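You operate a simulated robot arm through the tools that you are given. There is no shell and no other tool.

You run a simulated robot arm. Do the job below in one go: nothing can be reset, and whatever is moved stays where it is left.

JOB
Set the slab probe to 60 mm, tighten its gland and log it.
Fine: slacken the gland first; bridge dial on 1; press READ once the figure stands.

It is judged by the outcome, as a careful person would: the job done as asked, and still so three seconds after it is handed in. It fails if anything else is knocked over, pushed out of place, dropped, spilled or broken.

ROBOT AND FRAMES
A 7-joint arm with a two-finger parallel gripper, fixed in place. Base frame: the origin is at the foot of the arm, x ahead of it, y to its left, z up. Units: m, degrees, N and s.
Its first joint turns from -166.0 to 166.0 degrees. Payload 3.43 kg.
The tool frame sits at the grasp point between the pads (the TCP): z along the fingers, y along the line on which they close. The tips reach 0.034 m beyond it. Largest opening 0.128 m; finger width 0.024, thickness 0.012; the body of the gripper, 0.048 by 0.13 m, starts 0.096 m behind the TCP.
Orientation is told as [roll, pitch, yaw] about the base's x, y, z axes, in that order, counted from this pose: with the fingers straight down and closing along the base's y, the tool's x points along the base's -x, its y along +y and its z along -z.

CONTROLS
- The arm moves only by the tool servo_tool. Its argument "plan" is a list that holds one entry, the list of rows, each a list of 7 numbers: the turn, a rotation vector about the tool's x, y, z in units of 4 degrees (1.0 is 4 degrees), then the shift along the tool's x, y, z in units of 50 mm (1.0 is 50 mm), then the gripper command, from -1 (shut) to 1 (fully open), values between in proportion. In form: [[[ax, ay, az, dx, dy, dz, hand], ...]]. A call has 1 to 20 rows; each row shifts and turns the commanded pose from where the row before left it, along the tool's axes as they then stand. A call with a number of a shift or a turn outside -1 to 1 is refused whole. A row lasts 0.2 s, in which the tool goes at most 0.05 m and 8.6 degrees; a call with a longer step from one row to the next is refused whole, and so is a gripper value outside its range. A pose out of reach is approached as far as the arm can. The call stops where the force on the tool passes 50 N (or 10 N more than at its start, if that is more) or the arm is blocked; 0.2 s more then pass. Each finger travels about 0.153 m/s and halts on what it meets, pressing with about 29 N; the grip force reading is that of the motor and also rises with nothing between the fingers. The clock runs only during rows and for 0.2 s after the last one: add rows that do not move to give the fingers time. It gives the time, the measured TCP pose, the force on the tool (base axes), the opening and the grip force at its end, in the units of the frame above (readings bear some noise), with the torque about the TCP (base axes, N m) and any sound that the robot's microphone picked up.
- Cameras (640 x 400 px; columns grow to the right, rows downward): "scene" is fixed at [0.2237, -0.6674, 1.3431]; the picture's right is [0.90, -0.44, 0.00], its down [-0.11, -0.22, -0.97] and it looks along [0.43, 0.87, -0.25] (base axes); focal length 368 px, centre (320, 200). "wrist" rides on the gripper at [0.076, -0.011, -0.16] in the tool frame; the picture's right is [0.15, 0.99, 0.00], its down [-0.88, 0.13, -0.46] and it looks along [-0.45, 0.07, 0.89] (tool axes); focal length 234 px, centre (320, 200). There is no depth. A picture from a camera that has moved, and an enlarged one, comes with that camera's place and axes in the base frame and with its lens. The place of the scene camera against the robot may be out by one fixed shift of up to 0.025 m in any direction.
- get_image(camera): a new picture of that camera. No time passes.
- inspect(camera, box): a new picture of the part [left, top, right, bottom] of that camera's present view, enlarged. No time passes.
- close_job(): hands the job in; it is judged then, once.

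Nothing tells you positions but the pictures and the camera data. Unless the task says otherwise, let go and move clear before handing in.

The tools are called after "Emit:" as a command line: name --argument value ..., lists and objects as JSON in quotes. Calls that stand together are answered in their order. servo_tool: Moves the arm, as the interface text tells. Its arguments: {"type":"object","properties":{"plan":{"type":"array"}},"required":["plan"]} The other tools are called the same way: get_image (camera) takes a picture; inspect (camera, box) takes an enlarged picture of a part of a camera's view; close_job () hands the job in.

At the start:

```text
time: 0.0
tool_pos: [0.4319, 0.3861, 1.109]
tool_rot: [0.0, 0.1, 0.0]
contact_force: [-0.5, -0.3, 0.3]
torque: [0.02, 0.02, -0.01]
grip_width: 0.1278
grip_force: 0.1
```

scene: 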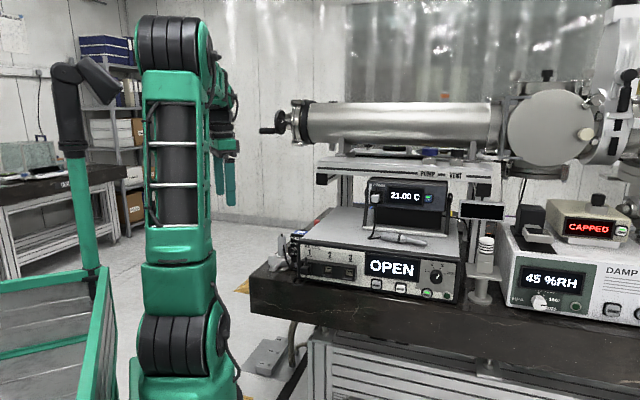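
wrist: 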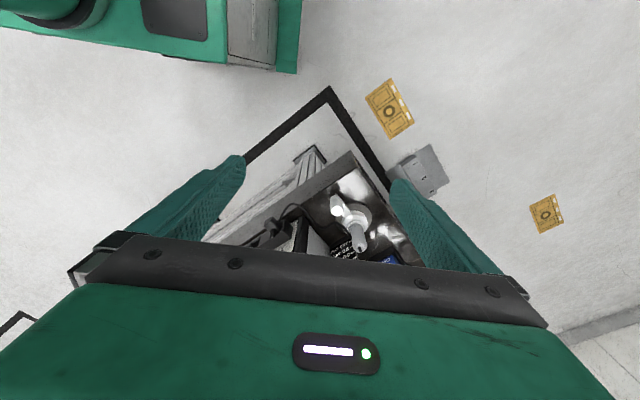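

I see a bench with several instruments: a bridge with an OPEN display, a 21.00 C unit, a humidity box and a gauge controller. I'll take enlarged views to find the slab probe, the gland, the dial and the READ button before I move.

Emit:
inspect --camera "scene" --box '[250, 160, 410, 310]'

Emit:
inspect --camera "scene" --box '[350, 200, 510, 310]'

Emit:
inspect --camera "scene" --box '[480, 170, 640, 330]'

Emit:
inspect --camera "wrist" --box '[180, 130, 460, 280]'

```text
2.67 times, centred on (330, 235) of scene
camera zoom: at [0.2237, -0.6674, 1.3431], right [0.9, -0.44, 0.0], down [-0.11, -0.22, -0.97], along [0.43, 0.87, -0.25], focal length 983 px, centre (293, 107)
```

zoom: 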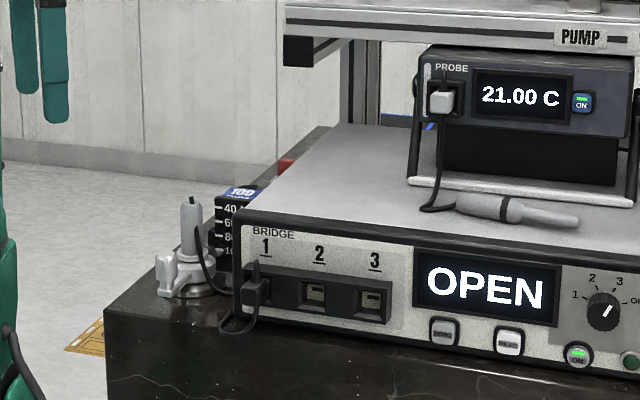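

```text
3.64 times, centred on (430, 255) of scene
camera zoom: at [0.2237, -0.6674, 1.3431], right [0.9, -0.44, 0.0], down [-0.11, -0.22, -0.97], along [0.43, 0.87, -0.25], focal length 1340 px, centre (-80, 0)
```

zoom: 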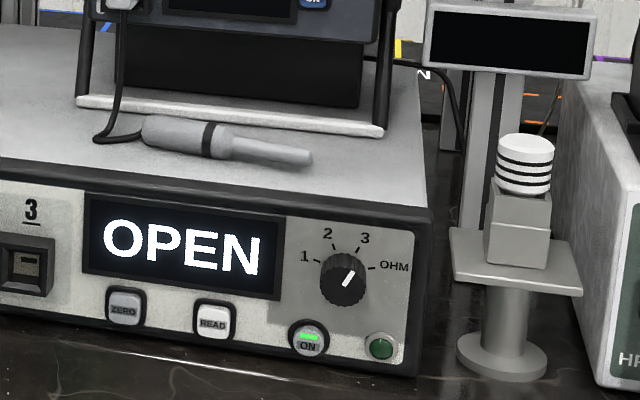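

```text
2.50 times, centred on (560, 250) of scene
camera zoom: at [0.2237, -0.6674, 1.3431], right [0.9, -0.44, 0.0], down [-0.11, -0.22, -0.97], along [0.43, 0.87, -0.25], focal length 921 px, centre (-280, 75)
```

zoom: 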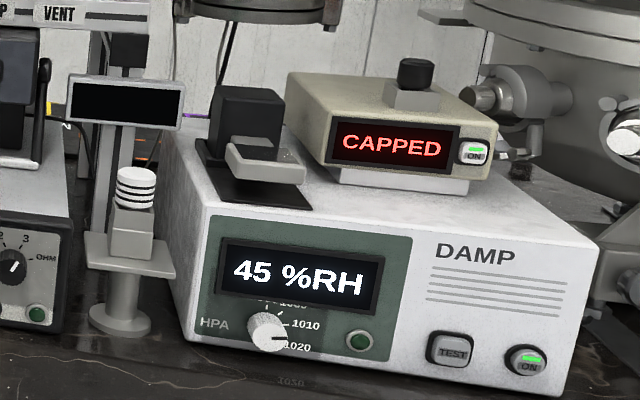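

```text
2.29 times, centred on (320, 205) of wrist
camera zoom: at [0.3564, 0.374, 1.2705], right [-0.15, 0.99, 0.0], down [0.88, 0.13, 0.45], along [0.45, 0.07, -0.89], focal length 535 px, centre (320, 189)
```

zoom: 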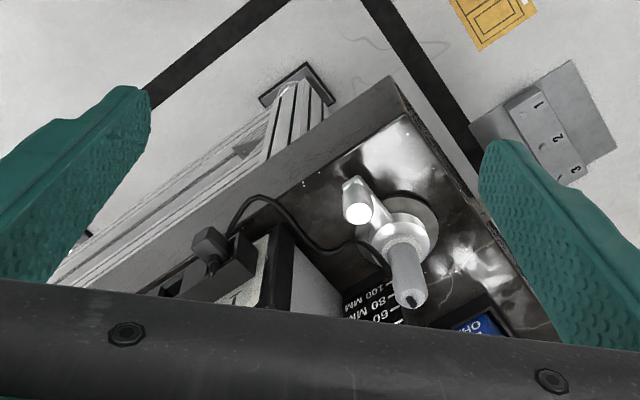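

The slab probe stands upright in a clamp at the bench's near-left corner, with a mm scale behind it and its cable in socket 1. I'll zoom in more closely on those parts.

Emit:
inspect --camera "scene" --box '[262, 220, 326, 260]'

Emit:
inspect --camera "scene" --box '[262, 236, 326, 276]'

Emit:
inspect --camera "scene" --box '[400, 255, 464, 305]'

Emit:
inspect --camera "scene" --box '[360, 255, 424, 305]'

Emit:
inspect --camera "wrist" --box '[300, 170, 420, 270]'

```text
10.00 times, centred on (294, 240) of scene
camera zoom: at [0.2237, -0.6674, 1.3431], right [0.9, -0.44, 0.0], down [-0.11, -0.22, -0.97], along [0.43, 0.87, -0.25], focal length 3685 px, centre (580, -200)
```

zoom: 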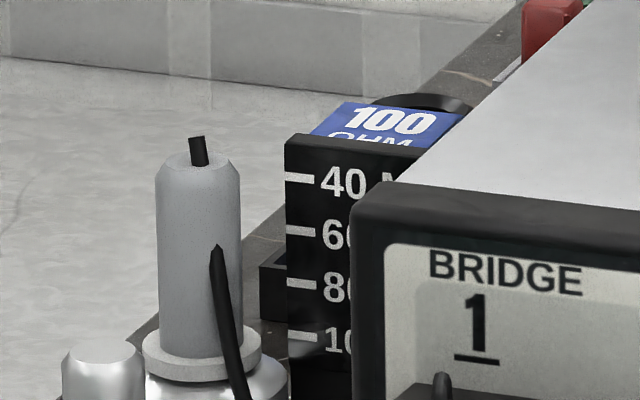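

```text
10.00 times, centred on (294, 256) of scene
camera zoom: at [0.2237, -0.6674, 1.3431], right [0.9, -0.44, 0.0], down [-0.11, -0.22, -0.97], along [0.43, 0.87, -0.25], focal length 3685 px, centre (580, -360)
```

zoom: 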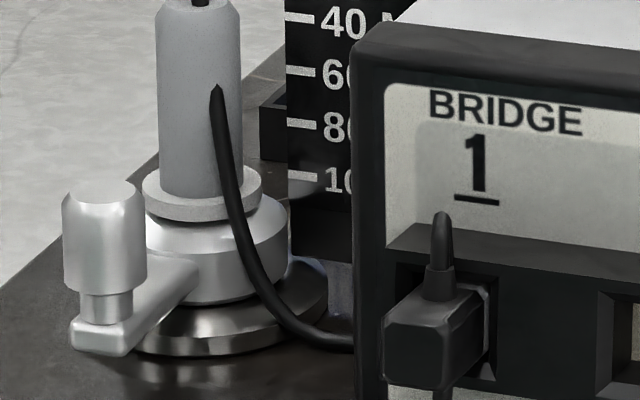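

```text
8.00 times, centred on (432, 280) of scene
camera zoom: at [0.2237, -0.6674, 1.3431], right [0.9, -0.44, 0.0], down [-0.11, -0.22, -0.97], along [0.43, 0.87, -0.25], focal length 2948 px, centre (-576, -440)
```

zoom: 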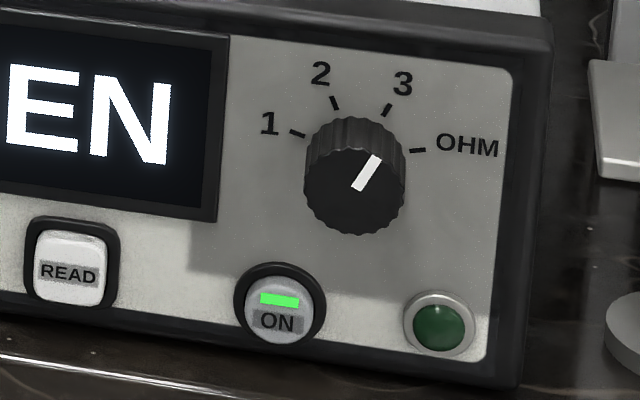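

```text
8.00 times, centred on (392, 280) of scene
camera zoom: at [0.2237, -0.6674, 1.3431], right [0.9, -0.44, 0.0], down [-0.11, -0.22, -0.97], along [0.43, 0.87, -0.25], focal length 2948 px, centre (-256, -440)
```

zoom: 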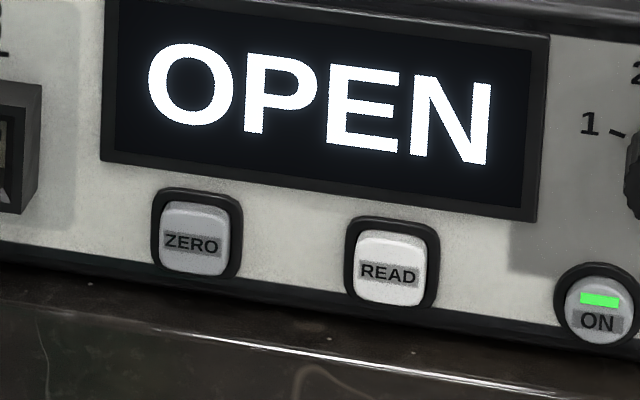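

```text
4.00 times, centred on (360, 220) of wrist
camera zoom: at [0.3564, 0.374, 1.2705], right [-0.15, 0.99, 0.0], down [0.88, 0.13, 0.45], along [0.45, 0.07, -0.89], focal length 937 px, centre (160, 120)
```

zoom: 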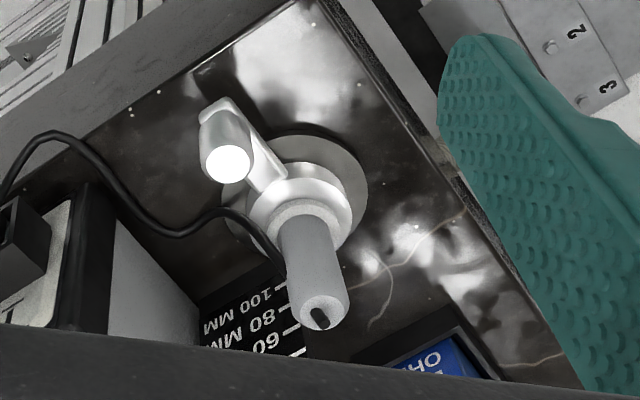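

The probe handle appears to be near (0.65, 0.50), with its top at z≈0.886. Its flange sits by the 100 mark, and a lever with an upright knob at about (0.595, 0.447) turns the gland. The bench is turned about 45°, so I'll yaw the tool to match and look closer from above.

Emit:
servo_tool --plan '[[[0, 0, -1, 0, 0, 0, 1], [0, 0, -1, 0, 0, 0, 1], [0, 0, -1, 0, 0, 0, 1], [0, 0, -1, 0, 0, 0, 1], [0, 0, -1, 0, 0, 0, 1], [0, 0, -1, 0, 0, 0, 1], [0, 0, -1, 0, 0, 0, 1], [0, 0, -1, 0, 0, 0, 1], [0, 0, -1, 0, 0, 0, 1], [0, 0, -1, 0, 0, 0, 1], [0, 0, -1, 0, 0, 0, 1], [0, 0, -0.25, 0, 0, 0, 1]]]'

Emit:
get_image --camera "wrist"

Emit:
get_image --camera "scene"

```text
time: 2.6
tool_pos: [0.4169, 0.3859, 1.1128]
tool_rot: [-0.4, -0.5, 45.1]
contact_force: [-0.6, 0.0, 0.9]
torque: [0.01, -0.03, -0.01]
grip_width: 0.1282
grip_force: 0.0
```

```text
taken
camera wrist: at [0.3706, 0.3229, 1.2747], right [-0.8, 0.59, -0.01], down [0.52, 0.72, 0.46], along [0.28, 0.37, -0.89], focal length 234 px, centre (320, 200)
```

wrist: 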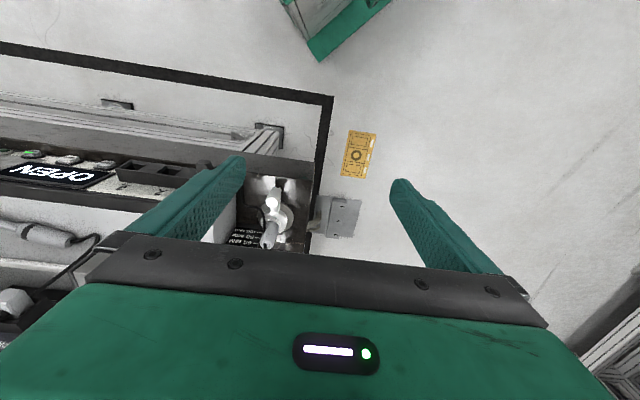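

```text
taken
```

scene: 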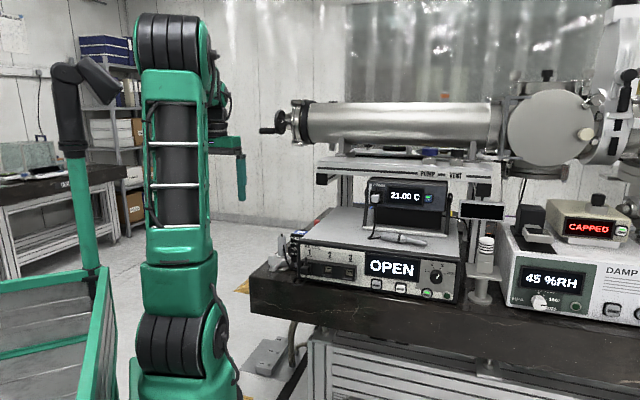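

The view from here is clear. Next I'll move the tool above the probe, with the fingertips well over its top, to measure it better.

Emit:
servo_tool --plan '[[[0, 0, 0, -0.582, -0.28, 0.3, 1], [0, 0, 0, -0.582, -0.28, 0.3, 1], [0, 0, 0, -0.582, -0.28, 0.3, 1], [0, 0, 0, -0.582, -0.28, 0.3, 1], [0, 0, 0, -0.582, -0.28, 0.3, 1], [0, 0, 0, -0.582, -0.28, 0.3, 1], [0, 0, 0, 0, 0, 0, 1], [0, 0, 0, 0, 0, 0, 1]]]'

Emit:
get_image --camera "wrist"

Emit:
inspect --camera "wrist" --box '[220, 120, 420, 245]'

Emit:
get_image --camera "scene"

```text
time: 4.4
tool_pos: [0.6029, 0.4503, 1.0262]
tool_rot: [-0.5, -0.4, 45.0]
contact_force: [-0.2, 0.5, -0.1]
torque: [-0.01, -0.04, -0.02]
grip_width: 0.1282
grip_force: 0.1
```

```text
taken
camera wrist: at [0.5566, 0.3882, 1.1864], right [-0.8, 0.6, -0.01], down [0.53, 0.71, 0.46], along [0.28, 0.37, -0.89], focal length 234 px, centre (320, 200)
```

wrist: 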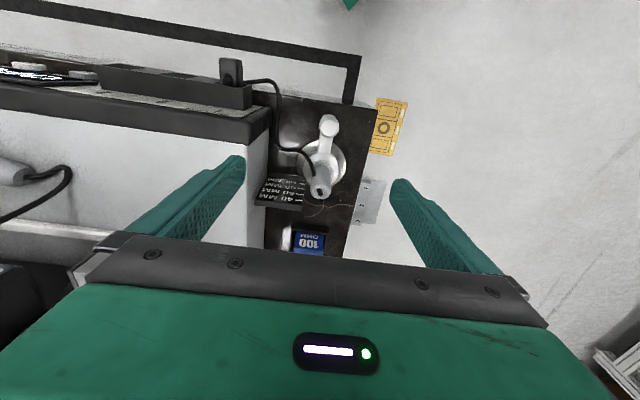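

```text
3.20 times, centred on (320, 182) of wrist
camera zoom: at [0.5566, 0.3882, 1.1864], right [-0.8, 0.6, -0.01], down [0.53, 0.71, 0.46], along [0.28, 0.37, -0.89], focal length 749 px, centre (320, 256)
```

zoom: 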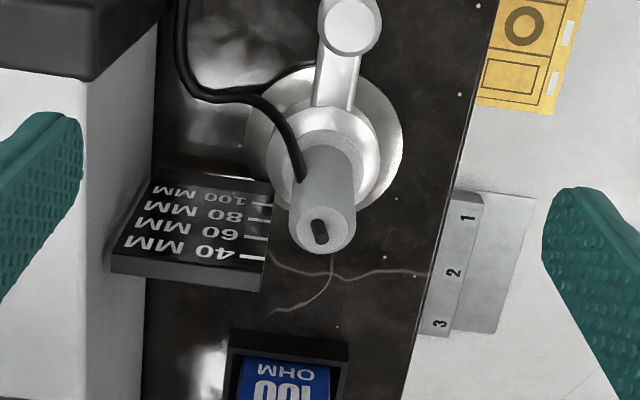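

```text
taken
```

scene: 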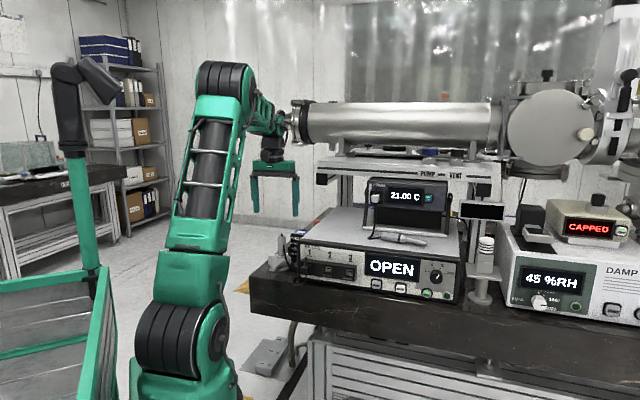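

The gland axis looks to be at about (0.642, 0.503), and the lever points straight toward the robot with its knob near (0.583, 0.444). I'll turn the tool to yaw −45° so the fingers close along the lever, then line up above the knob.

Emit:
servo_tool --plan '[[[0, 0, 1, 0, 0, 0, 1], [0, 0, 1, 0, 0, 0, 1], [0, 0, 1, 0, 0, 0, 1], [0, 0, 1, 0, 0, 0, 1], [0, 0, 1, 0, 0, 0, 1], [0, 0, 1, 0, 0, 0, 1], [0, 0, 1, 0, 0, 0, 1], [0, 0, 1, 0, 0, 0, 1], [0, 0, 1, 0, 0, 0, 1], [0, 0, 1, 0, 0, 0, 1], [0, 0, 1, 0, 0, 0, 1], [0, 0, 1, 0, 0, 0, 1], [0, 0, 1, 0, 0, 0, 1], [0, 0, 1, 0, 0, 0, 1], [0, 0, 1, 0, 0, 0, 1], [0, 0, 1, 0, 0, 0, 1], [0, 0, 1, 0, 0, 0, 1], [0, 0, 1, 0, 0, 0, 1], [0, 0, 1, 0, 0, 0, 1], [0, 0, 1, 0, 0, 0, 1]]]'

Emit:
servo_tool --plan '[[[0, 0, 1, 0, 0, 0, 1], [0, 0, 1, 0, 0, 0, 1], [0, 0, 0.5, 0, 0, 0, 1], [0, 0, 0, 0, 0, 0, 0.0], [0, 0, 0, 0, 0, 0, 0.0]]]'

Emit:
get_image --camera "wrist"

Emit:
inspect --camera "wrist" --box '[200, 120, 440, 270]'

```text
time: 8.6
tool_pos: [0.6019, 0.4494, 1.0272]
tool_rot: [0.4, -0.5, -35.0]
contact_force: [-1.1, -0.3, -0.3]
torque: [-0.01, 0.02, 0.0]
grip_width: 0.128
grip_force: 0.1
```

```text
time: 9.8
tool_pos: [0.6016, 0.4503, 1.0272]
tool_rot: [0.5, -0.4, -45.0]
contact_force: [-0.4, 0.5, -0.9]
torque: [0.03, 0.02, 0.0]
grip_width: 0.0639
grip_force: 0.0
```

```text
taken
camera wrist: at [0.5387, 0.4946, 1.1876], right [0.6, 0.8, 0.01], down [0.71, -0.53, 0.46], along [0.38, -0.27, -0.89], focal length 234 px, centre (320, 200)
```

wrist: 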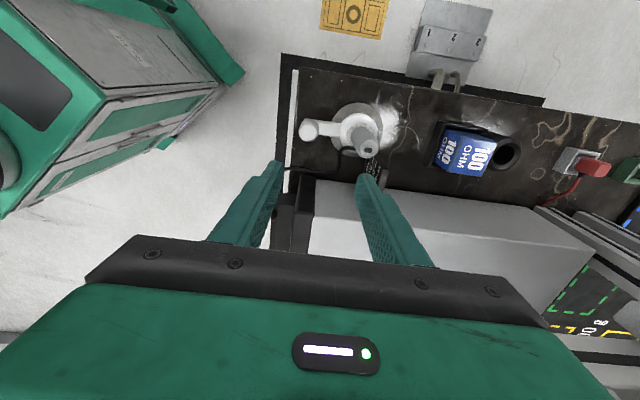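

```text
2.67 times, centred on (320, 195) of wrist
camera zoom: at [0.5387, 0.4946, 1.1876], right [0.6, 0.8, 0.01], down [0.71, -0.53, 0.46], along [0.38, -0.27, -0.89], focal length 624 px, centre (320, 213)
```

zoom: 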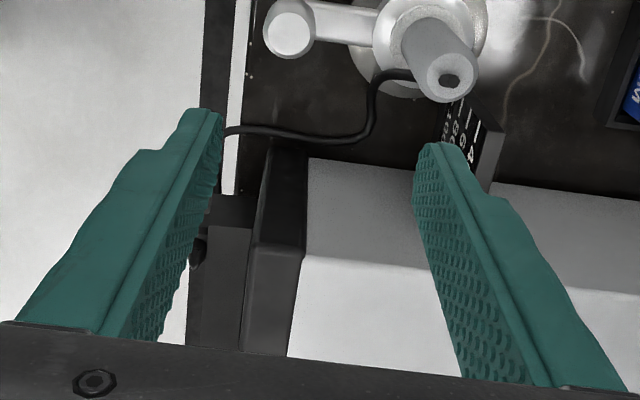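

The views agree on a knob top at about (0.584, 0.443, 0.847) and a probe top at about (0.638, 0.497, 0.906). I'll move down to just above the knob and check the alignment before I go around it.

Emit:
servo_tool --plan '[[[0, 0, 0, 0.146, -0.352, 0, 0.0], [0, 0, 0, 0, 0, 0.8, 0.0], [0, 0, 0, 0, 0, 0.8, 0.0], [0, 0, 0, 0, 0, 0.8, 0.0], [0, 0, 0, 0, 0, 0, 0.0]]]'

Emit:
get_image --camera "wrist"

Emit:
inspect --camera "wrist" --box '[220, 120, 420, 245]'

Emit:
inspect --camera "scene" --box '[230, 190, 330, 290]'

```text
time: 11.0
tool_pos: [0.5864, 0.4423, 0.9068]
tool_rot: [0.5, -0.4, -45.0]
contact_force: [0.3, 0.4, -0.2]
torque: [-0.01, 0.04, -0.02]
grip_width: 0.0638
grip_force: 0.0
```

```text
taken
camera wrist: at [0.5227, 0.4872, 1.0666], right [0.6, 0.8, 0.01], down [0.71, -0.53, 0.46], along [0.38, -0.27, -0.89], focal length 234 px, centre (320, 200)
```

wrist: 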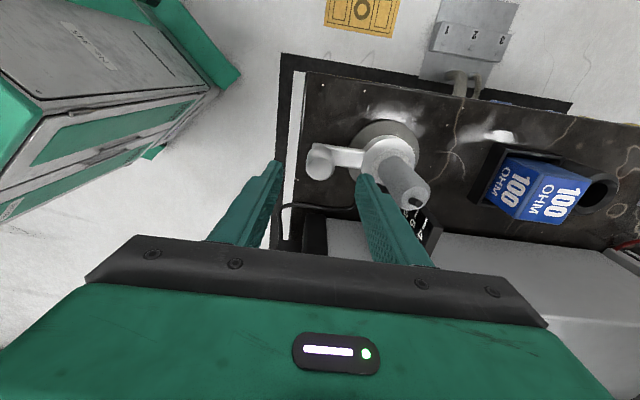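

```text
3.20 times, centred on (320, 182) of wrist
camera zoom: at [0.5227, 0.4872, 1.0666], right [0.6, 0.8, 0.01], down [0.71, -0.53, 0.46], along [0.38, -0.27, -0.89], focal length 749 px, centre (320, 256)
```

zoom: 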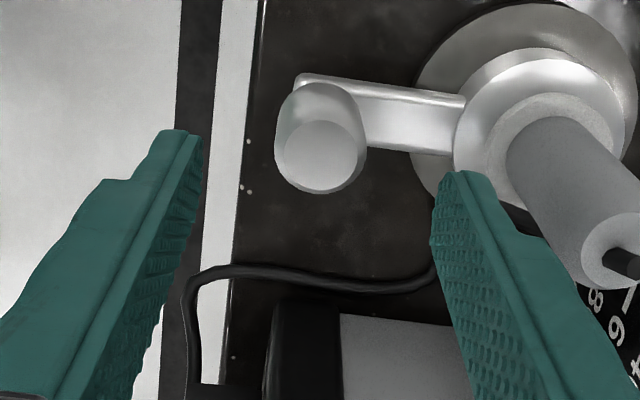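

```text
4.00 times, centred on (280, 240) of scene
camera zoom: at [0.2237, -0.6674, 1.3431], right [0.9, -0.44, 0.0], down [-0.11, -0.22, -0.97], along [0.43, 0.87, -0.25], focal length 1474 px, centre (480, 40)
```

zoom: 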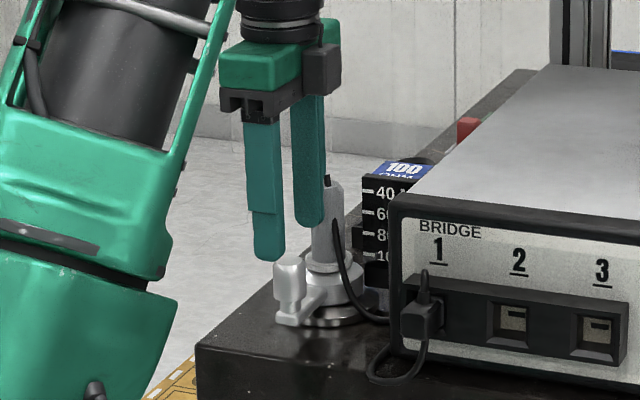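

The knob is centred between the fingers, at about (0.588, 0.441). I'll go down around it and close lightly.

Emit:
servo_tool --plan '[[[0, 0, 0, 0, 0, 0.6, 0.0], [0, 0, 0, 0, 0, 0.62, 0.0], [0, 0, 0, 0, 0, 0, 0.0], [0, 0, 0, 0, 0, 0, -1], [0, 0, 0, 0, 0, 0, -1], [0, 0, 0, 0, 0, 0, -1]]]'

Emit:
get_image --camera "wrist"

Emit:
inspect --camera "scene" --box '[230, 190, 330, 290]'

```text
time: 12.4
tool_pos: [0.586, 0.4427, 0.8459]
tool_rot: [0.4, -0.3, -45.0]
contact_force: [1.0, 3.4, 0.3]
torque: [-1.35, 1.33, 0.02]
grip_width: 0.0266
grip_force: 44.3
```

```text
taken
camera wrist: at [0.523, 0.4874, 1.0071], right [0.6, 0.8, 0.01], down [0.71, -0.53, 0.46], along [0.38, -0.27, -0.89], focal length 234 px, centre (320, 200)
```

wrist: 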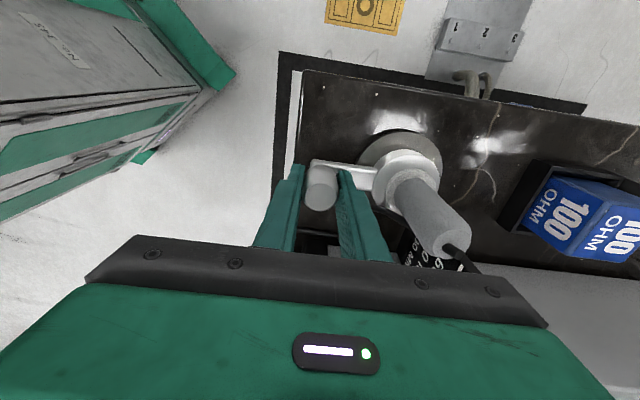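

```text
4.00 times, centred on (280, 240) of scene
camera zoom: at [0.2237, -0.6674, 1.3431], right [0.9, -0.44, 0.0], down [-0.11, -0.22, -0.97], along [0.43, 0.87, -0.25], focal length 1474 px, centre (480, 40)
```

zoom: 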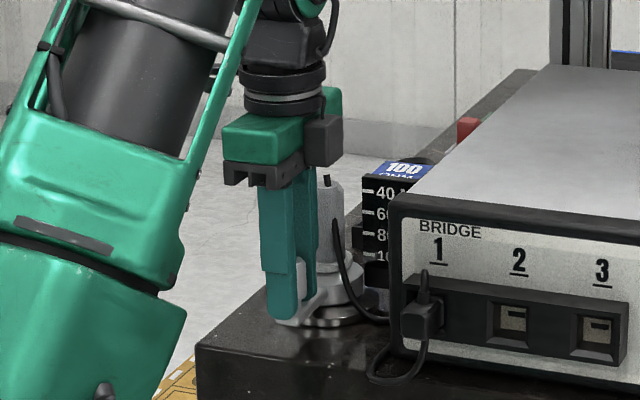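

The knob is held, at 26.6 mm wide. I'll try a small counter-clockwise turn about the gland axis, since that should slacken it, and watch the force.

Emit:
servo_tool --plan '[[[0, 0, -1, -0.105, 0, 0, -1], [0, 0, -1, -0.105, 0, 0, -1], [0, 0, 0, 0, 0, 0, -1]]]'

Emit:
inspect --camera "wrist" --box '[260, 120, 460, 270]'

```text
time: 13.2
tool_pos: [0.5921, 0.4379, 0.8465]
tool_rot: [0.5, -0.3, -36.7]
contact_force: [-18.5, 26.7, 0.9]
torque: [-1.16, 1.32, -0.29]
grip_width: 0.0276
grip_force: 45.5
```

```text
2.67 times, centred on (360, 195) of wrist
camera zoom: at [0.5232, 0.4734, 1.0075], right [0.47, 0.88, 0.01], down [0.78, -0.42, 0.46], along [0.41, -0.21, -0.89], focal length 624 px, centre (213, 213)
```

zoom: 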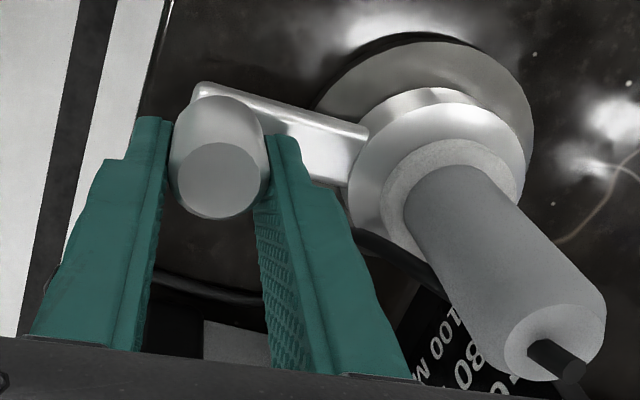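

There's about 32 N of resistance and the knob slid in the pads instead of turning. I'll undo the move and look closely at the gland before trying again.

Emit:
servo_tool --plan '[[[0, 0, 1, 0.105, 0, 0, -1], [0, 0, 1, 0.105, 0, 0, -1], [0, 0, 0, 0, 0, 0, -1]]]'

Emit:
inspect --camera "wrist" --box '[260, 110, 460, 260]'

Emit:
inspect --camera "scene" --box '[270, 235, 318, 283]'

```text
time: 14.0
tool_pos: [0.588, 0.4415, 0.8477]
tool_rot: [0.6, -0.6, -45.3]
contact_force: [8.8, -4.5, 21.5]
torque: [-1.19, 1.58, -0.62]
grip_width: 0.0274
grip_force: 45.3
```

```text
2.67 times, centred on (360, 185) of wrist
camera zoom: at [0.5245, 0.4861, 1.0064], right [0.6, 0.8, 0.01], down [0.71, -0.53, 0.47], along [0.38, -0.27, -0.89], focal length 624 px, centre (213, 240)
```

zoom: 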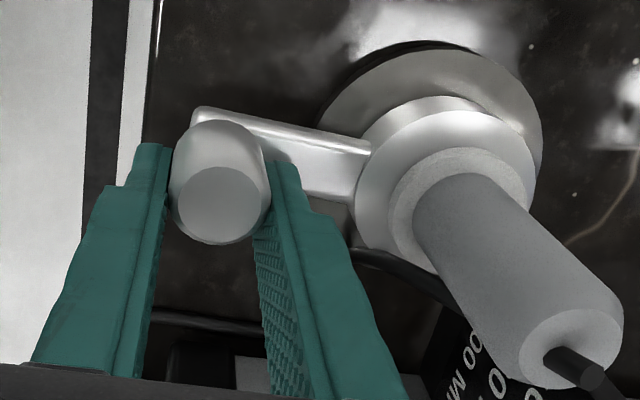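

```text
8.33 times, centred on (294, 259) of scene
camera zoom: at [0.2237, -0.6674, 1.3431], right [0.9, -0.44, 0.0], down [-0.11, -0.22, -0.97], along [0.43, 0.87, -0.25], focal length 3071 px, centre (537, -292)
```

zoom: 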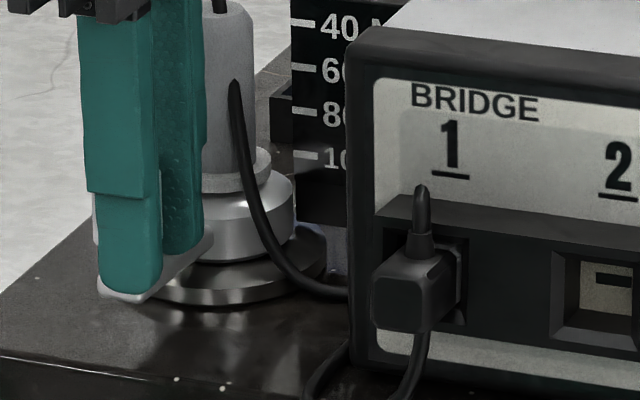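

The fingers look shifted sideways in this view compared with before. I'll take the full pictures to understand it.

Emit:
get_image --camera "wrist"

Emit:
inspect --camera "scene" --box '[220, 170, 330, 290]'

```text
taken
camera wrist: at [0.5245, 0.4861, 1.0064], right [0.6, 0.8, 0.01], down [0.71, -0.53, 0.47], along [0.38, -0.27, -0.89], focal length 234 px, centre (320, 200)
```

wrist: 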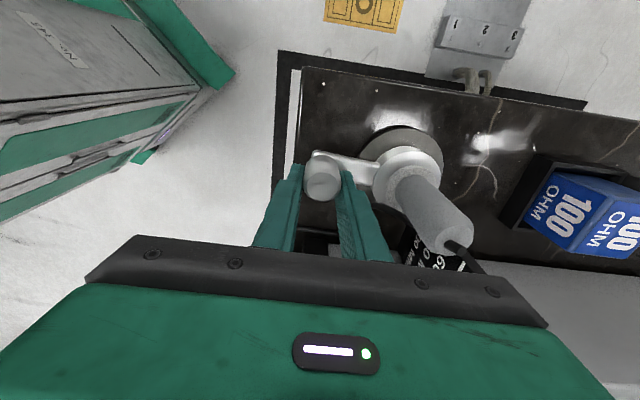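

```text
3.33 times, centred on (275, 230) of scene
camera zoom: at [0.2237, -0.6674, 1.3431], right [0.9, -0.44, 0.0], down [-0.11, -0.22, -0.97], along [0.43, 0.87, -0.25], focal length 1228 px, centre (470, 100)
```

zoom: 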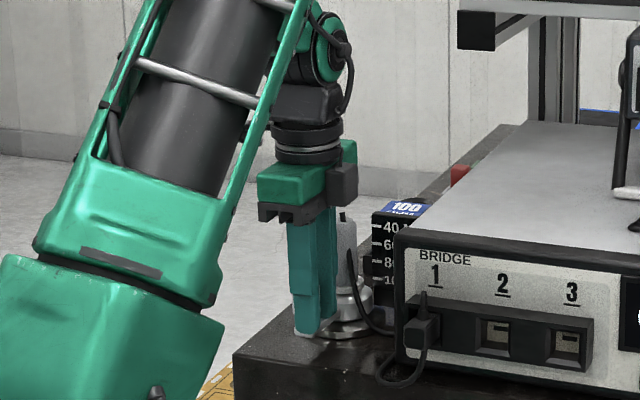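

The conversion was mine; the fingers are fine. I'll release, rise clear of the knob and re-measure whether the lever moved.

Emit:
servo_tool --plan '[[[0, 0, 0, 0, 0, 0, 0.0], [0, 0, 0, 0, 0, 0, 0.0], [0, 0, 0, 0, 0, -0.6, 0.0], [0, 0, 0, 0, 0, -0.62, 0.0], [0, 0, 0, 0, 0, 0, 0.0]]]'

Emit:
inspect --camera "wrist" --box '[220, 120, 420, 245]'

Emit:
inspect --camera "scene" --box '[262, 236, 326, 276]'

```text
time: 15.2
tool_pos: [0.5859, 0.4412, 0.9063]
tool_rot: [0.3, -0.3, -45.1]
contact_force: [-0.2, -0.4, -0.6]
torque: [-0.01, -0.01, 0.0]
grip_width: 0.0641
grip_force: 0.0
```

```text
3.20 times, centred on (320, 182) of wrist
camera zoom: at [0.522, 0.4862, 1.0663], right [0.6, 0.8, 0.01], down [0.71, -0.53, 0.46], along [0.38, -0.27, -0.89], focal length 749 px, centre (320, 256)
```

zoom: 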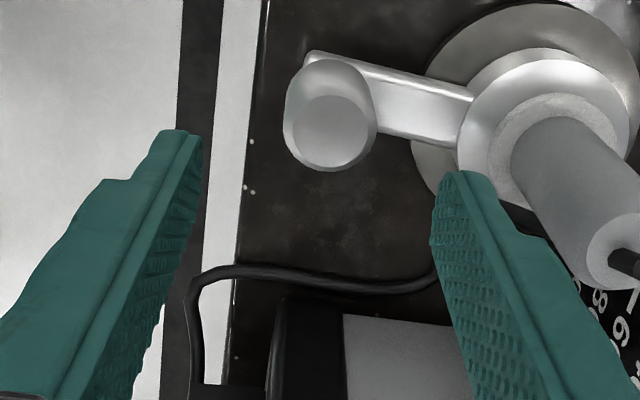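

```text
10.00 times, centred on (294, 256) of scene
camera zoom: at [0.2237, -0.6674, 1.3431], right [0.9, -0.44, 0.0], down [-0.11, -0.22, -0.97], along [0.43, 0.87, -0.25], focal length 3685 px, centre (580, -360)
```

zoom: 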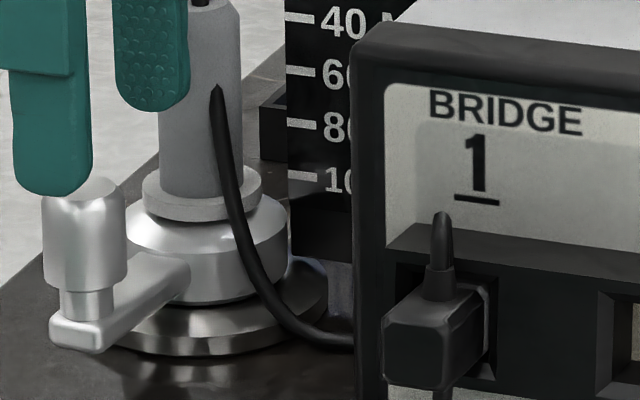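

The lever resists counter-clockwise but moved about 7° clockwise on the way back, so its free direction is toward the open bench edge. I'll rise and turn the tool to push the knob squarely along its arc instead of relying on friction.

Emit:
servo_tool --plan '[[[0, 0, 0, 0, 0, -0.8, 0.0], [0, 0, -1, 0, 0, 0, 0.0], [0, 0, -1, 0, 0, 0, 0.0], [0, 0, -1, 0, 0, 0, 0.0], [0, 0, -1, 0, 0, 0, 0.0], [0, 0, -1, 0, 0, 0, 0.0], [0, 0, -1, 0, 0, 0, 0.0], [0, 0, -1, 0, 0, 0, 0.0], [0, 0, -1, 0, 0, 0, 0.0], [0, 0, -1, 0, 0, 0, 0.0], [0, 0, -1, 0, 0, 0, 0.0], [0, 0, -1, 0, 0, 0, 0.0], [0, 0, -1, 0, 0, 0, 0.0], [0, 0, -1, 0, 0, 0, 0.0], [0, 0, -1, 0, 0, 0, 0.0], [0, 0, -1, 0, 0, 0, 0.0], [0, 0, -1, 0, 0, 0, 0.0], [0, 0, -1, 0, 0, 0, 0.0], [0, 0, -1, 0, 0, 0, 0.0], [0, 0, -1, 0, 0, 0, 0.0]]]'

Emit:
servo_tool --plan '[[[0, 0, -1, 0, 0, 0, 0.0], [0, 0, -0.75, 0, 0, 0, 0.0], [0, 0, 0, 0, 0, 0, 0.0]]]'

Emit:
get_image --camera "wrist"

Emit:
inspect --camera "wrist" --box '[220, 120, 420, 245]'

```text
time: 19.4
tool_pos: [0.5843, 0.4423, 0.9472]
tool_rot: [-0.3, -0.6, 31.1]
contact_force: [-0.2, -0.3, 0.2]
torque: [0.02, -0.03, 0.03]
grip_width: 0.0639
grip_force: 0.0
```

```text
time: 20.2
tool_pos: [0.585, 0.4428, 0.9468]
tool_rot: [-0.4, -0.4, 38.0]
contact_force: [0.1, 0.2, -0.4]
torque: [0.01, -0.01, -0.01]
grip_width: 0.0641
grip_force: 0.2
```

```text
taken
camera wrist: at [0.5306, 0.3865, 1.1073], right [-0.72, 0.69, -0.01], down [0.61, 0.64, 0.46], along [0.32, 0.33, -0.89], focal length 234 px, centre (320, 200)
```

wrist: 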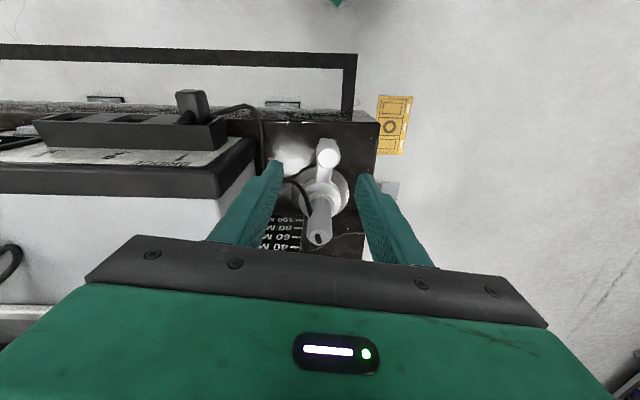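

```text
3.20 times, centred on (320, 182) of wrist
camera zoom: at [0.5306, 0.3865, 1.1073], right [-0.72, 0.69, -0.01], down [0.61, 0.64, 0.46], along [0.32, 0.33, -0.89], focal length 749 px, centre (320, 256)
```

zoom: 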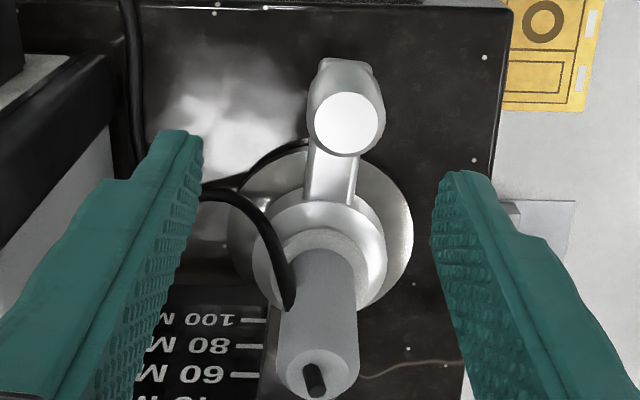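

The knob is now near (0.581, 0.449). I'll centre on it and lower to just above for another check.

Emit:
servo_tool --plan '[[[0, 0, 0, -0.01, 0.144, 0, 0.0], [0, 0, 0, 0, 0, 0.84, 0.0], [0, 0, 0, 0, 0, 0, 0.0]]]'

Emit:
inspect --camera "wrist" --box '[220, 120, 420, 245]'

```text
time: 21.0
tool_pos: [0.5803, 0.4492, 0.9045]
tool_rot: [-0.3, -0.7, 38.0]
contact_force: [-0.2, 0.2, 0.3]
torque: [0.01, 0.03, 0.0]
grip_width: 0.0642
grip_force: 0.1
```

```text
3.20 times, centred on (320, 182) of wrist
camera zoom: at [0.526, 0.3922, 1.0654], right [-0.72, 0.69, -0.01], down [0.61, 0.64, 0.46], along [0.32, 0.33, -0.89], focal length 749 px, centre (320, 256)
```

zoom: 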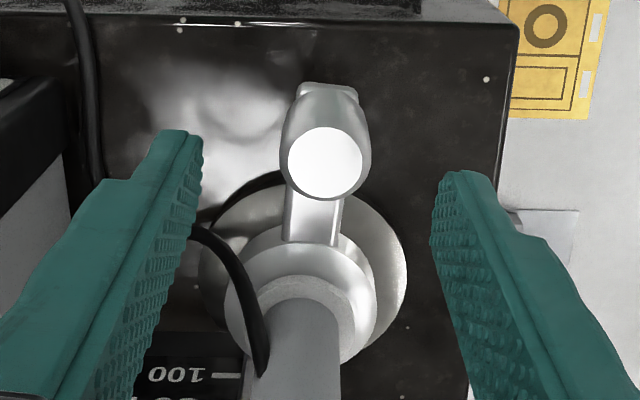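

It's centred. I'll go down, grip the knob across its arc, and turn it a few degrees clockwise while watching the force.

Emit:
servo_tool --plan '[[[0, 0, 0, 0, 0.02, 0.56, 0.0], [0, 0, 0, 0, 0, 0.57, 0.0], [0, 0, 0, 0, 0, 0, -1], [0, 0, 0, 0, 0, 0, -1], [0, 0, 0, 0, 0, 0, -1]]]'

Emit:
servo_tool --plan '[[[0, 0, 1, 0, 0.105, 0, -1], [0, 0, 1, 0, 0.105, 0, -1], [0, 0, 0, 0, 0, 0, -1]]]'

Emit:
inspect --camera "wrist" --box '[220, 120, 420, 245]'

```text
time: 22.2
tool_pos: [0.5815, 0.4492, 0.8484]
tool_rot: [-0.3, -0.5, 38.1]
contact_force: [-1.1, -4.5, -8.1]
torque: [2.02, 0.38, -0.15]
grip_width: 0.0277
grip_force: 45.6
```

```text
time: 23.0
tool_pos: [0.574, 0.4577, 0.8489]
tool_rot: [-0.3, -0.6, 30.0]
contact_force: [-3.3, -0.5, -2.0]
torque: [0.7, 1.88, 0.07]
grip_width: 0.0279
grip_force: 45.5
```

```text
3.20 times, centred on (320, 182) of wrist
camera zoom: at [0.5137, 0.4097, 1.0085], right [-0.62, 0.78, -0.01], down [0.69, 0.55, 0.46], along [0.37, 0.28, -0.89], focal length 749 px, centre (320, 256)
```

zoom: 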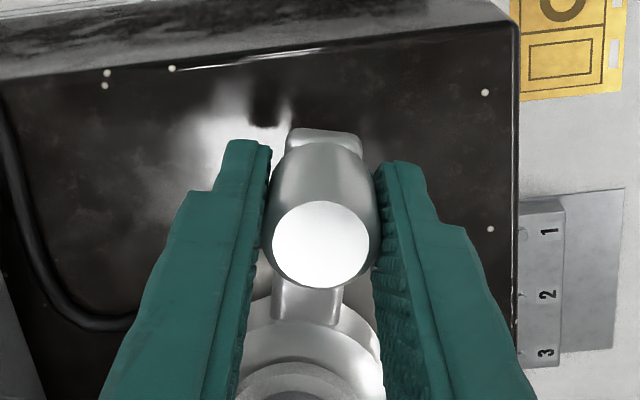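

It turns clockwise with almost no force. I'll keep going in steps and watch for a stop or a rise in resistance.

Emit:
servo_tool --plan '[[[0, 0, 1, 0, 0.105, 0, -1], [0, 0, 1, 0, 0.105, 0, -1], [0, 0, 1, 0, 0.105, 0, -1], [0, 0, 1, 0, 0.105, 0, -1], [0, 0, 0, 0, 0, 0, -1]]]'

Emit:
inspect --camera "scene" --box '[262, 226, 326, 276]'

Emit:
inspect --camera "wrist" --box '[220, 120, 420, 245]'

```text
time: 24.2
tool_pos: [0.5684, 0.4766, 0.8485]
tool_rot: [-0.1, -0.7, 14.1]
contact_force: [-4.4, 0.8, 8.0]
torque: [0.9, 1.18, 0.06]
grip_width: 0.0277
grip_force: 45.5
```

```text
8.00 times, centred on (294, 251) of scene
camera zoom: at [0.2237, -0.6674, 1.3431], right [0.9, -0.44, 0.0], down [-0.11, -0.22, -0.97], along [0.43, 0.87, -0.25], focal length 2948 px, centre (528, -208)
```

zoom: 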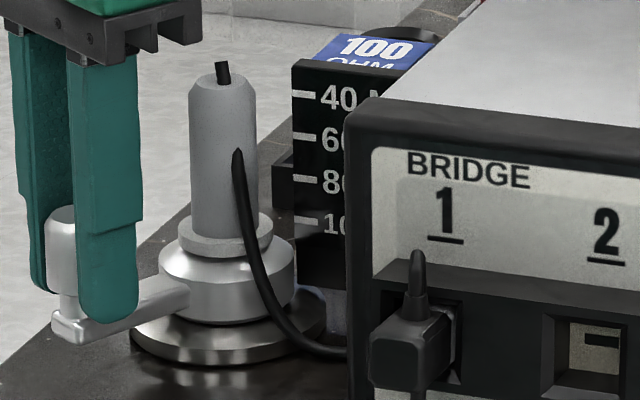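

```text
3.20 times, centred on (320, 182) of wrist
camera zoom: at [0.4944, 0.4463, 1.0083], right [-0.38, 0.92, 0.0], down [0.82, 0.34, 0.47], along [0.43, 0.17, -0.88], focal length 749 px, centre (320, 256)
```

zoom: 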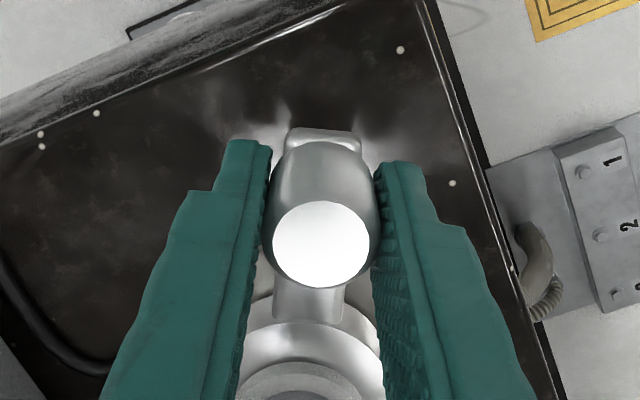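

The lever is following smoothly, with no resistance. I'll continue clockwise.

Emit:
servo_tool --plan '[[[0, 0, 1, 0, 0.104, 0, -1], [0, 0, 1, 0, 0.104, 0, -1], [0, 0, 1, 0, 0.104, 0, -1], [0, 0, 1, 0, 0.104, 0, -1], [0, 0, 0, 0, 0, 0, -1]]]'

Emit:
inspect --camera "scene" --box '[262, 226, 326, 276]'

Emit:
inspect --camera "wrist" --box '[220, 120, 420, 245]'

```text
time: 25.4
tool_pos: [0.564, 0.4961, 0.8489]
tool_rot: [0.0, -0.7, -2.1]
contact_force: [2.9, 1.1, 8.1]
torque: [-1.09, -1.06, 0.03]
grip_width: 0.0274
grip_force: 45.0
```

```text
8.00 times, centred on (294, 251) of scene
camera zoom: at [0.2237, -0.6674, 1.3431], right [0.9, -0.44, 0.0], down [-0.11, -0.22, -0.97], along [0.43, 0.87, -0.25], focal length 2948 px, centre (528, -208)
```

zoom: 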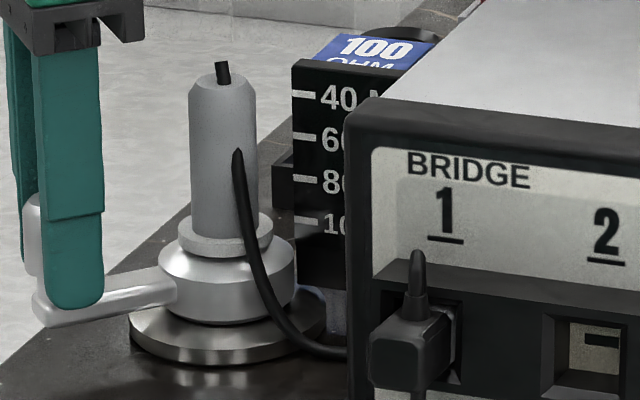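

```text
3.20 times, centred on (320, 182) of wrist
camera zoom: at [0.4857, 0.4872, 1.0082], right [-0.11, 0.99, 0.0], down [0.88, 0.1, 0.47], along [0.46, 0.05, -0.88], focal length 749 px, centre (320, 256)
```

zoom: 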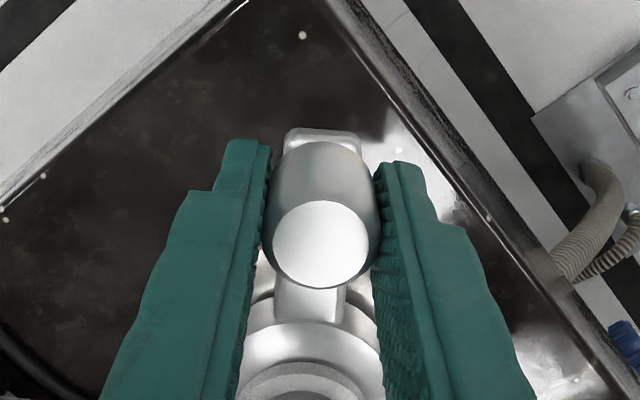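

Still free at about 46° from the start. I'll continue toward the stop, with the force limit as the guard.

Emit:
servo_tool --plan '[[[0, 0, 1, 0, 0.104, 0, -1], [0, 0, 1, 0, 0.104, 0, -1], [0, 0, 1, 0, 0.104, 0, -1], [0, 0, 1, 0, 0.104, 0, -1], [0, 0, 0, 0, 0, 0, -1]]]'

Emit:
inspect --camera "wrist" --box '[220, 120, 420, 245]'

Emit:
inspect --camera "scene" --box '[262, 226, 326, 276]'

```text
time: 26.6
tool_pos: [0.5657, 0.5165, 0.8475]
tool_rot: [0.1, -0.5, -18.1]
contact_force: [-3.3, -8.0, 0.0]
torque: [-0.98, 0.94, -0.47]
grip_width: 0.0276
grip_force: 45.2
```

```text
3.20 times, centred on (320, 182) of wrist
camera zoom: at [0.489, 0.5299, 1.0083], right [0.17, 0.99, 0.0], down [0.87, -0.15, 0.46], along [0.46, -0.08, -0.89], focal length 749 px, centre (320, 256)
```

zoom: 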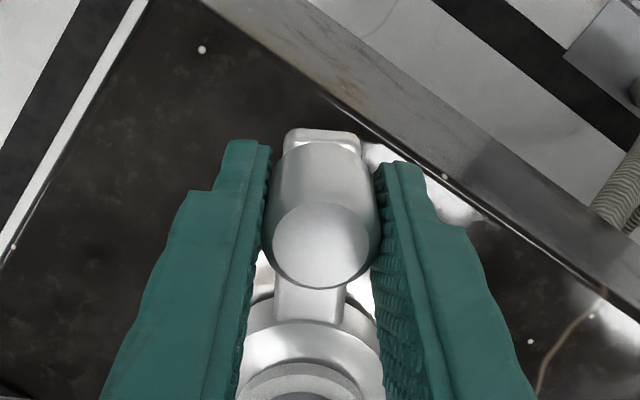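

```text
8.00 times, centred on (294, 251) of scene
camera zoom: at [0.2237, -0.6674, 1.3431], right [0.9, -0.44, 0.0], down [-0.11, -0.22, -0.97], along [0.43, 0.87, -0.25], focal length 2948 px, centre (528, -208)
```

zoom: 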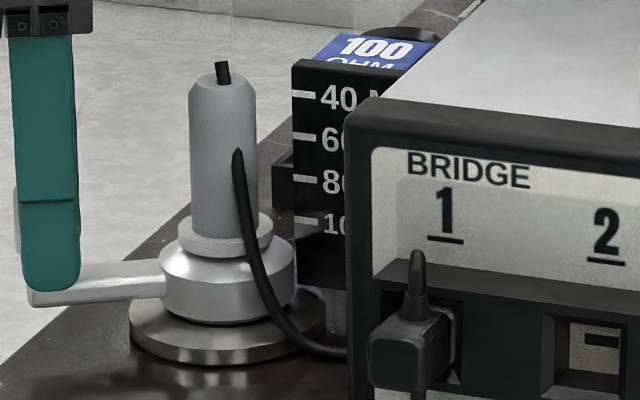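

Resistance is just starting, at about 8 N. I'll take a couple more small steps to find out whether it's the stop.

Emit:
servo_tool --plan '[[[0, 0, 1, 0, 0.104, 0, -1], [0, 0, 0, 0, 0, 0, -1]]]'

Emit:
servo_tool --plan '[[[0, 0, 1, 0, 0.104, 0, -1], [0, 0, 0, 0, 0, 0, -1]]]'

Emit:
inspect --camera "wrist" --box '[220, 120, 420, 245]'

```text
time: 27.2
tool_pos: [0.567, 0.5232, 0.8495]
tool_rot: [0.2, -0.6, -22.1]
contact_force: [-6.8, -4.8, -5.2]
torque: [-1.06, 1.1, -0.45]
grip_width: 0.0278
grip_force: 45.0
```

```text
time: 27.8
tool_pos: [0.5691, 0.5279, 0.8497]
tool_rot: [0.2, -0.4, -25.9]
contact_force: [-13.3, -0.1, -15.7]
torque: [-1.11, 1.08, -0.31]
grip_width: 0.0277
grip_force: 45.3
```

```text
3.20 times, centred on (320, 182) of wrist
camera zoom: at [0.4949, 0.5505, 1.0084], right [0.3, 0.95, 0.0], down [0.84, -0.27, 0.46], along [0.44, -0.14, -0.89], focal length 749 px, centre (320, 256)
```

zoom: 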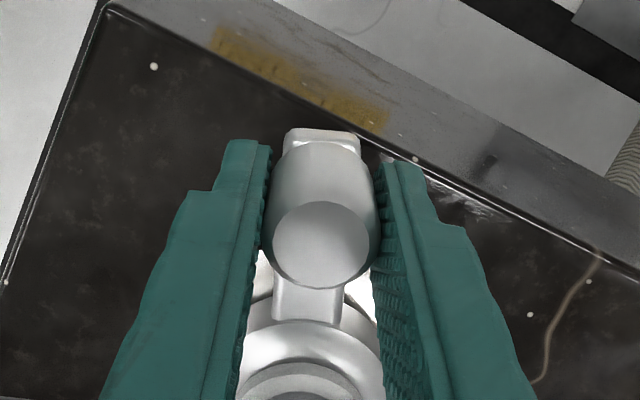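

The arc fits a gland axis at about (0.643, 0.500) with a 0.08 m lever, now turned about 66°. I'll continue with the corrected radius.

Emit:
servo_tool --plan '[[[0, 0, 1, 0.02, 0.112, 0, -1], [0, 0, 1, 0.01, 0.112, 0, -1], [0, 0, 0, 0, 0, 0, -1]]]'

Emit:
servo_tool --plan '[[[0, 0, 1, 0, 0.112, 0, -1], [0, 0, 1, 0, 0.112, 0, -1], [0, 0, 0, 0, 0, 0, -1]]]'

Emit:
inspect --camera "wrist" --box '[220, 120, 420, 245]'

Emit:
inspect --camera "scene" --box '[262, 226, 326, 276]'

```text
time: 28.6
tool_pos: [0.5749, 0.5372, 0.848]
tool_rot: [0.3, -0.6, -34.1]
contact_force: [-5.7, -2.0, -11.4]
torque: [-1.24, 1.36, -0.33]
grip_width: 0.0277
grip_force: 44.9
```

```text
time: 29.2
tool_pos: [0.5714, 0.5393, 0.8513]
tool_rot: [0.2, -1.5, -42.0]
contact_force: [15.9, -16.8, -19.4]
torque: [-1.19, 0.17, -0.29]
grip_width: 0.0269
grip_force: 45.3
stopped in row 3: the force on the tool passed its limit at 57 N (the readings are from after the stop); the commanded pose is now the measured one
```

```text
3.20 times, centred on (320, 182) of wrist
camera zoom: at [0.5047, 0.584, 1.0104], right [0.55, 0.83, 0.0], down [0.73, -0.48, 0.48], along [0.4, -0.27, -0.88], focal length 749 px, centre (320, 256)
```

zoom: 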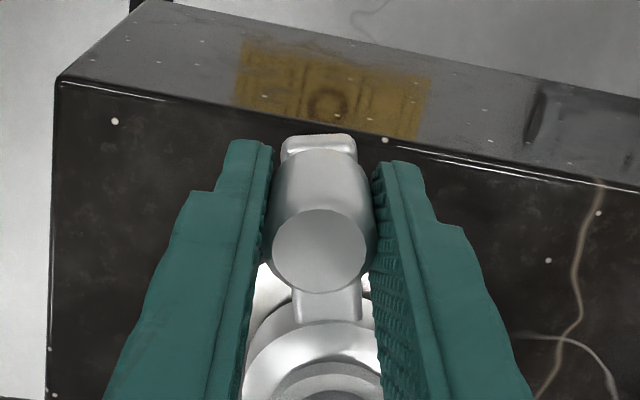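

```text
8.00 times, centred on (294, 251) of scene
camera zoom: at [0.2237, -0.6674, 1.3431], right [0.9, -0.44, 0.0], down [-0.11, -0.22, -0.97], along [0.43, 0.87, -0.25], focal length 2948 px, centre (528, -208)
```

zoom: 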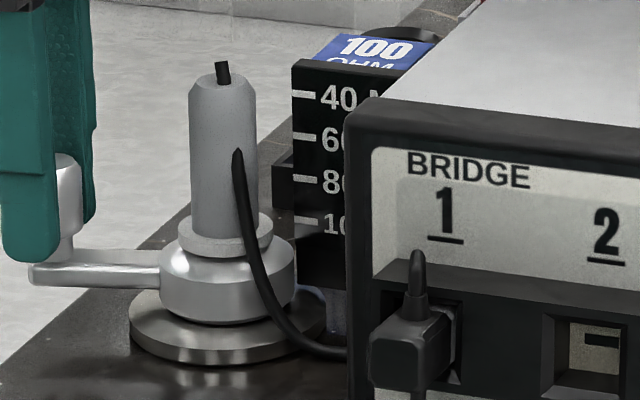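

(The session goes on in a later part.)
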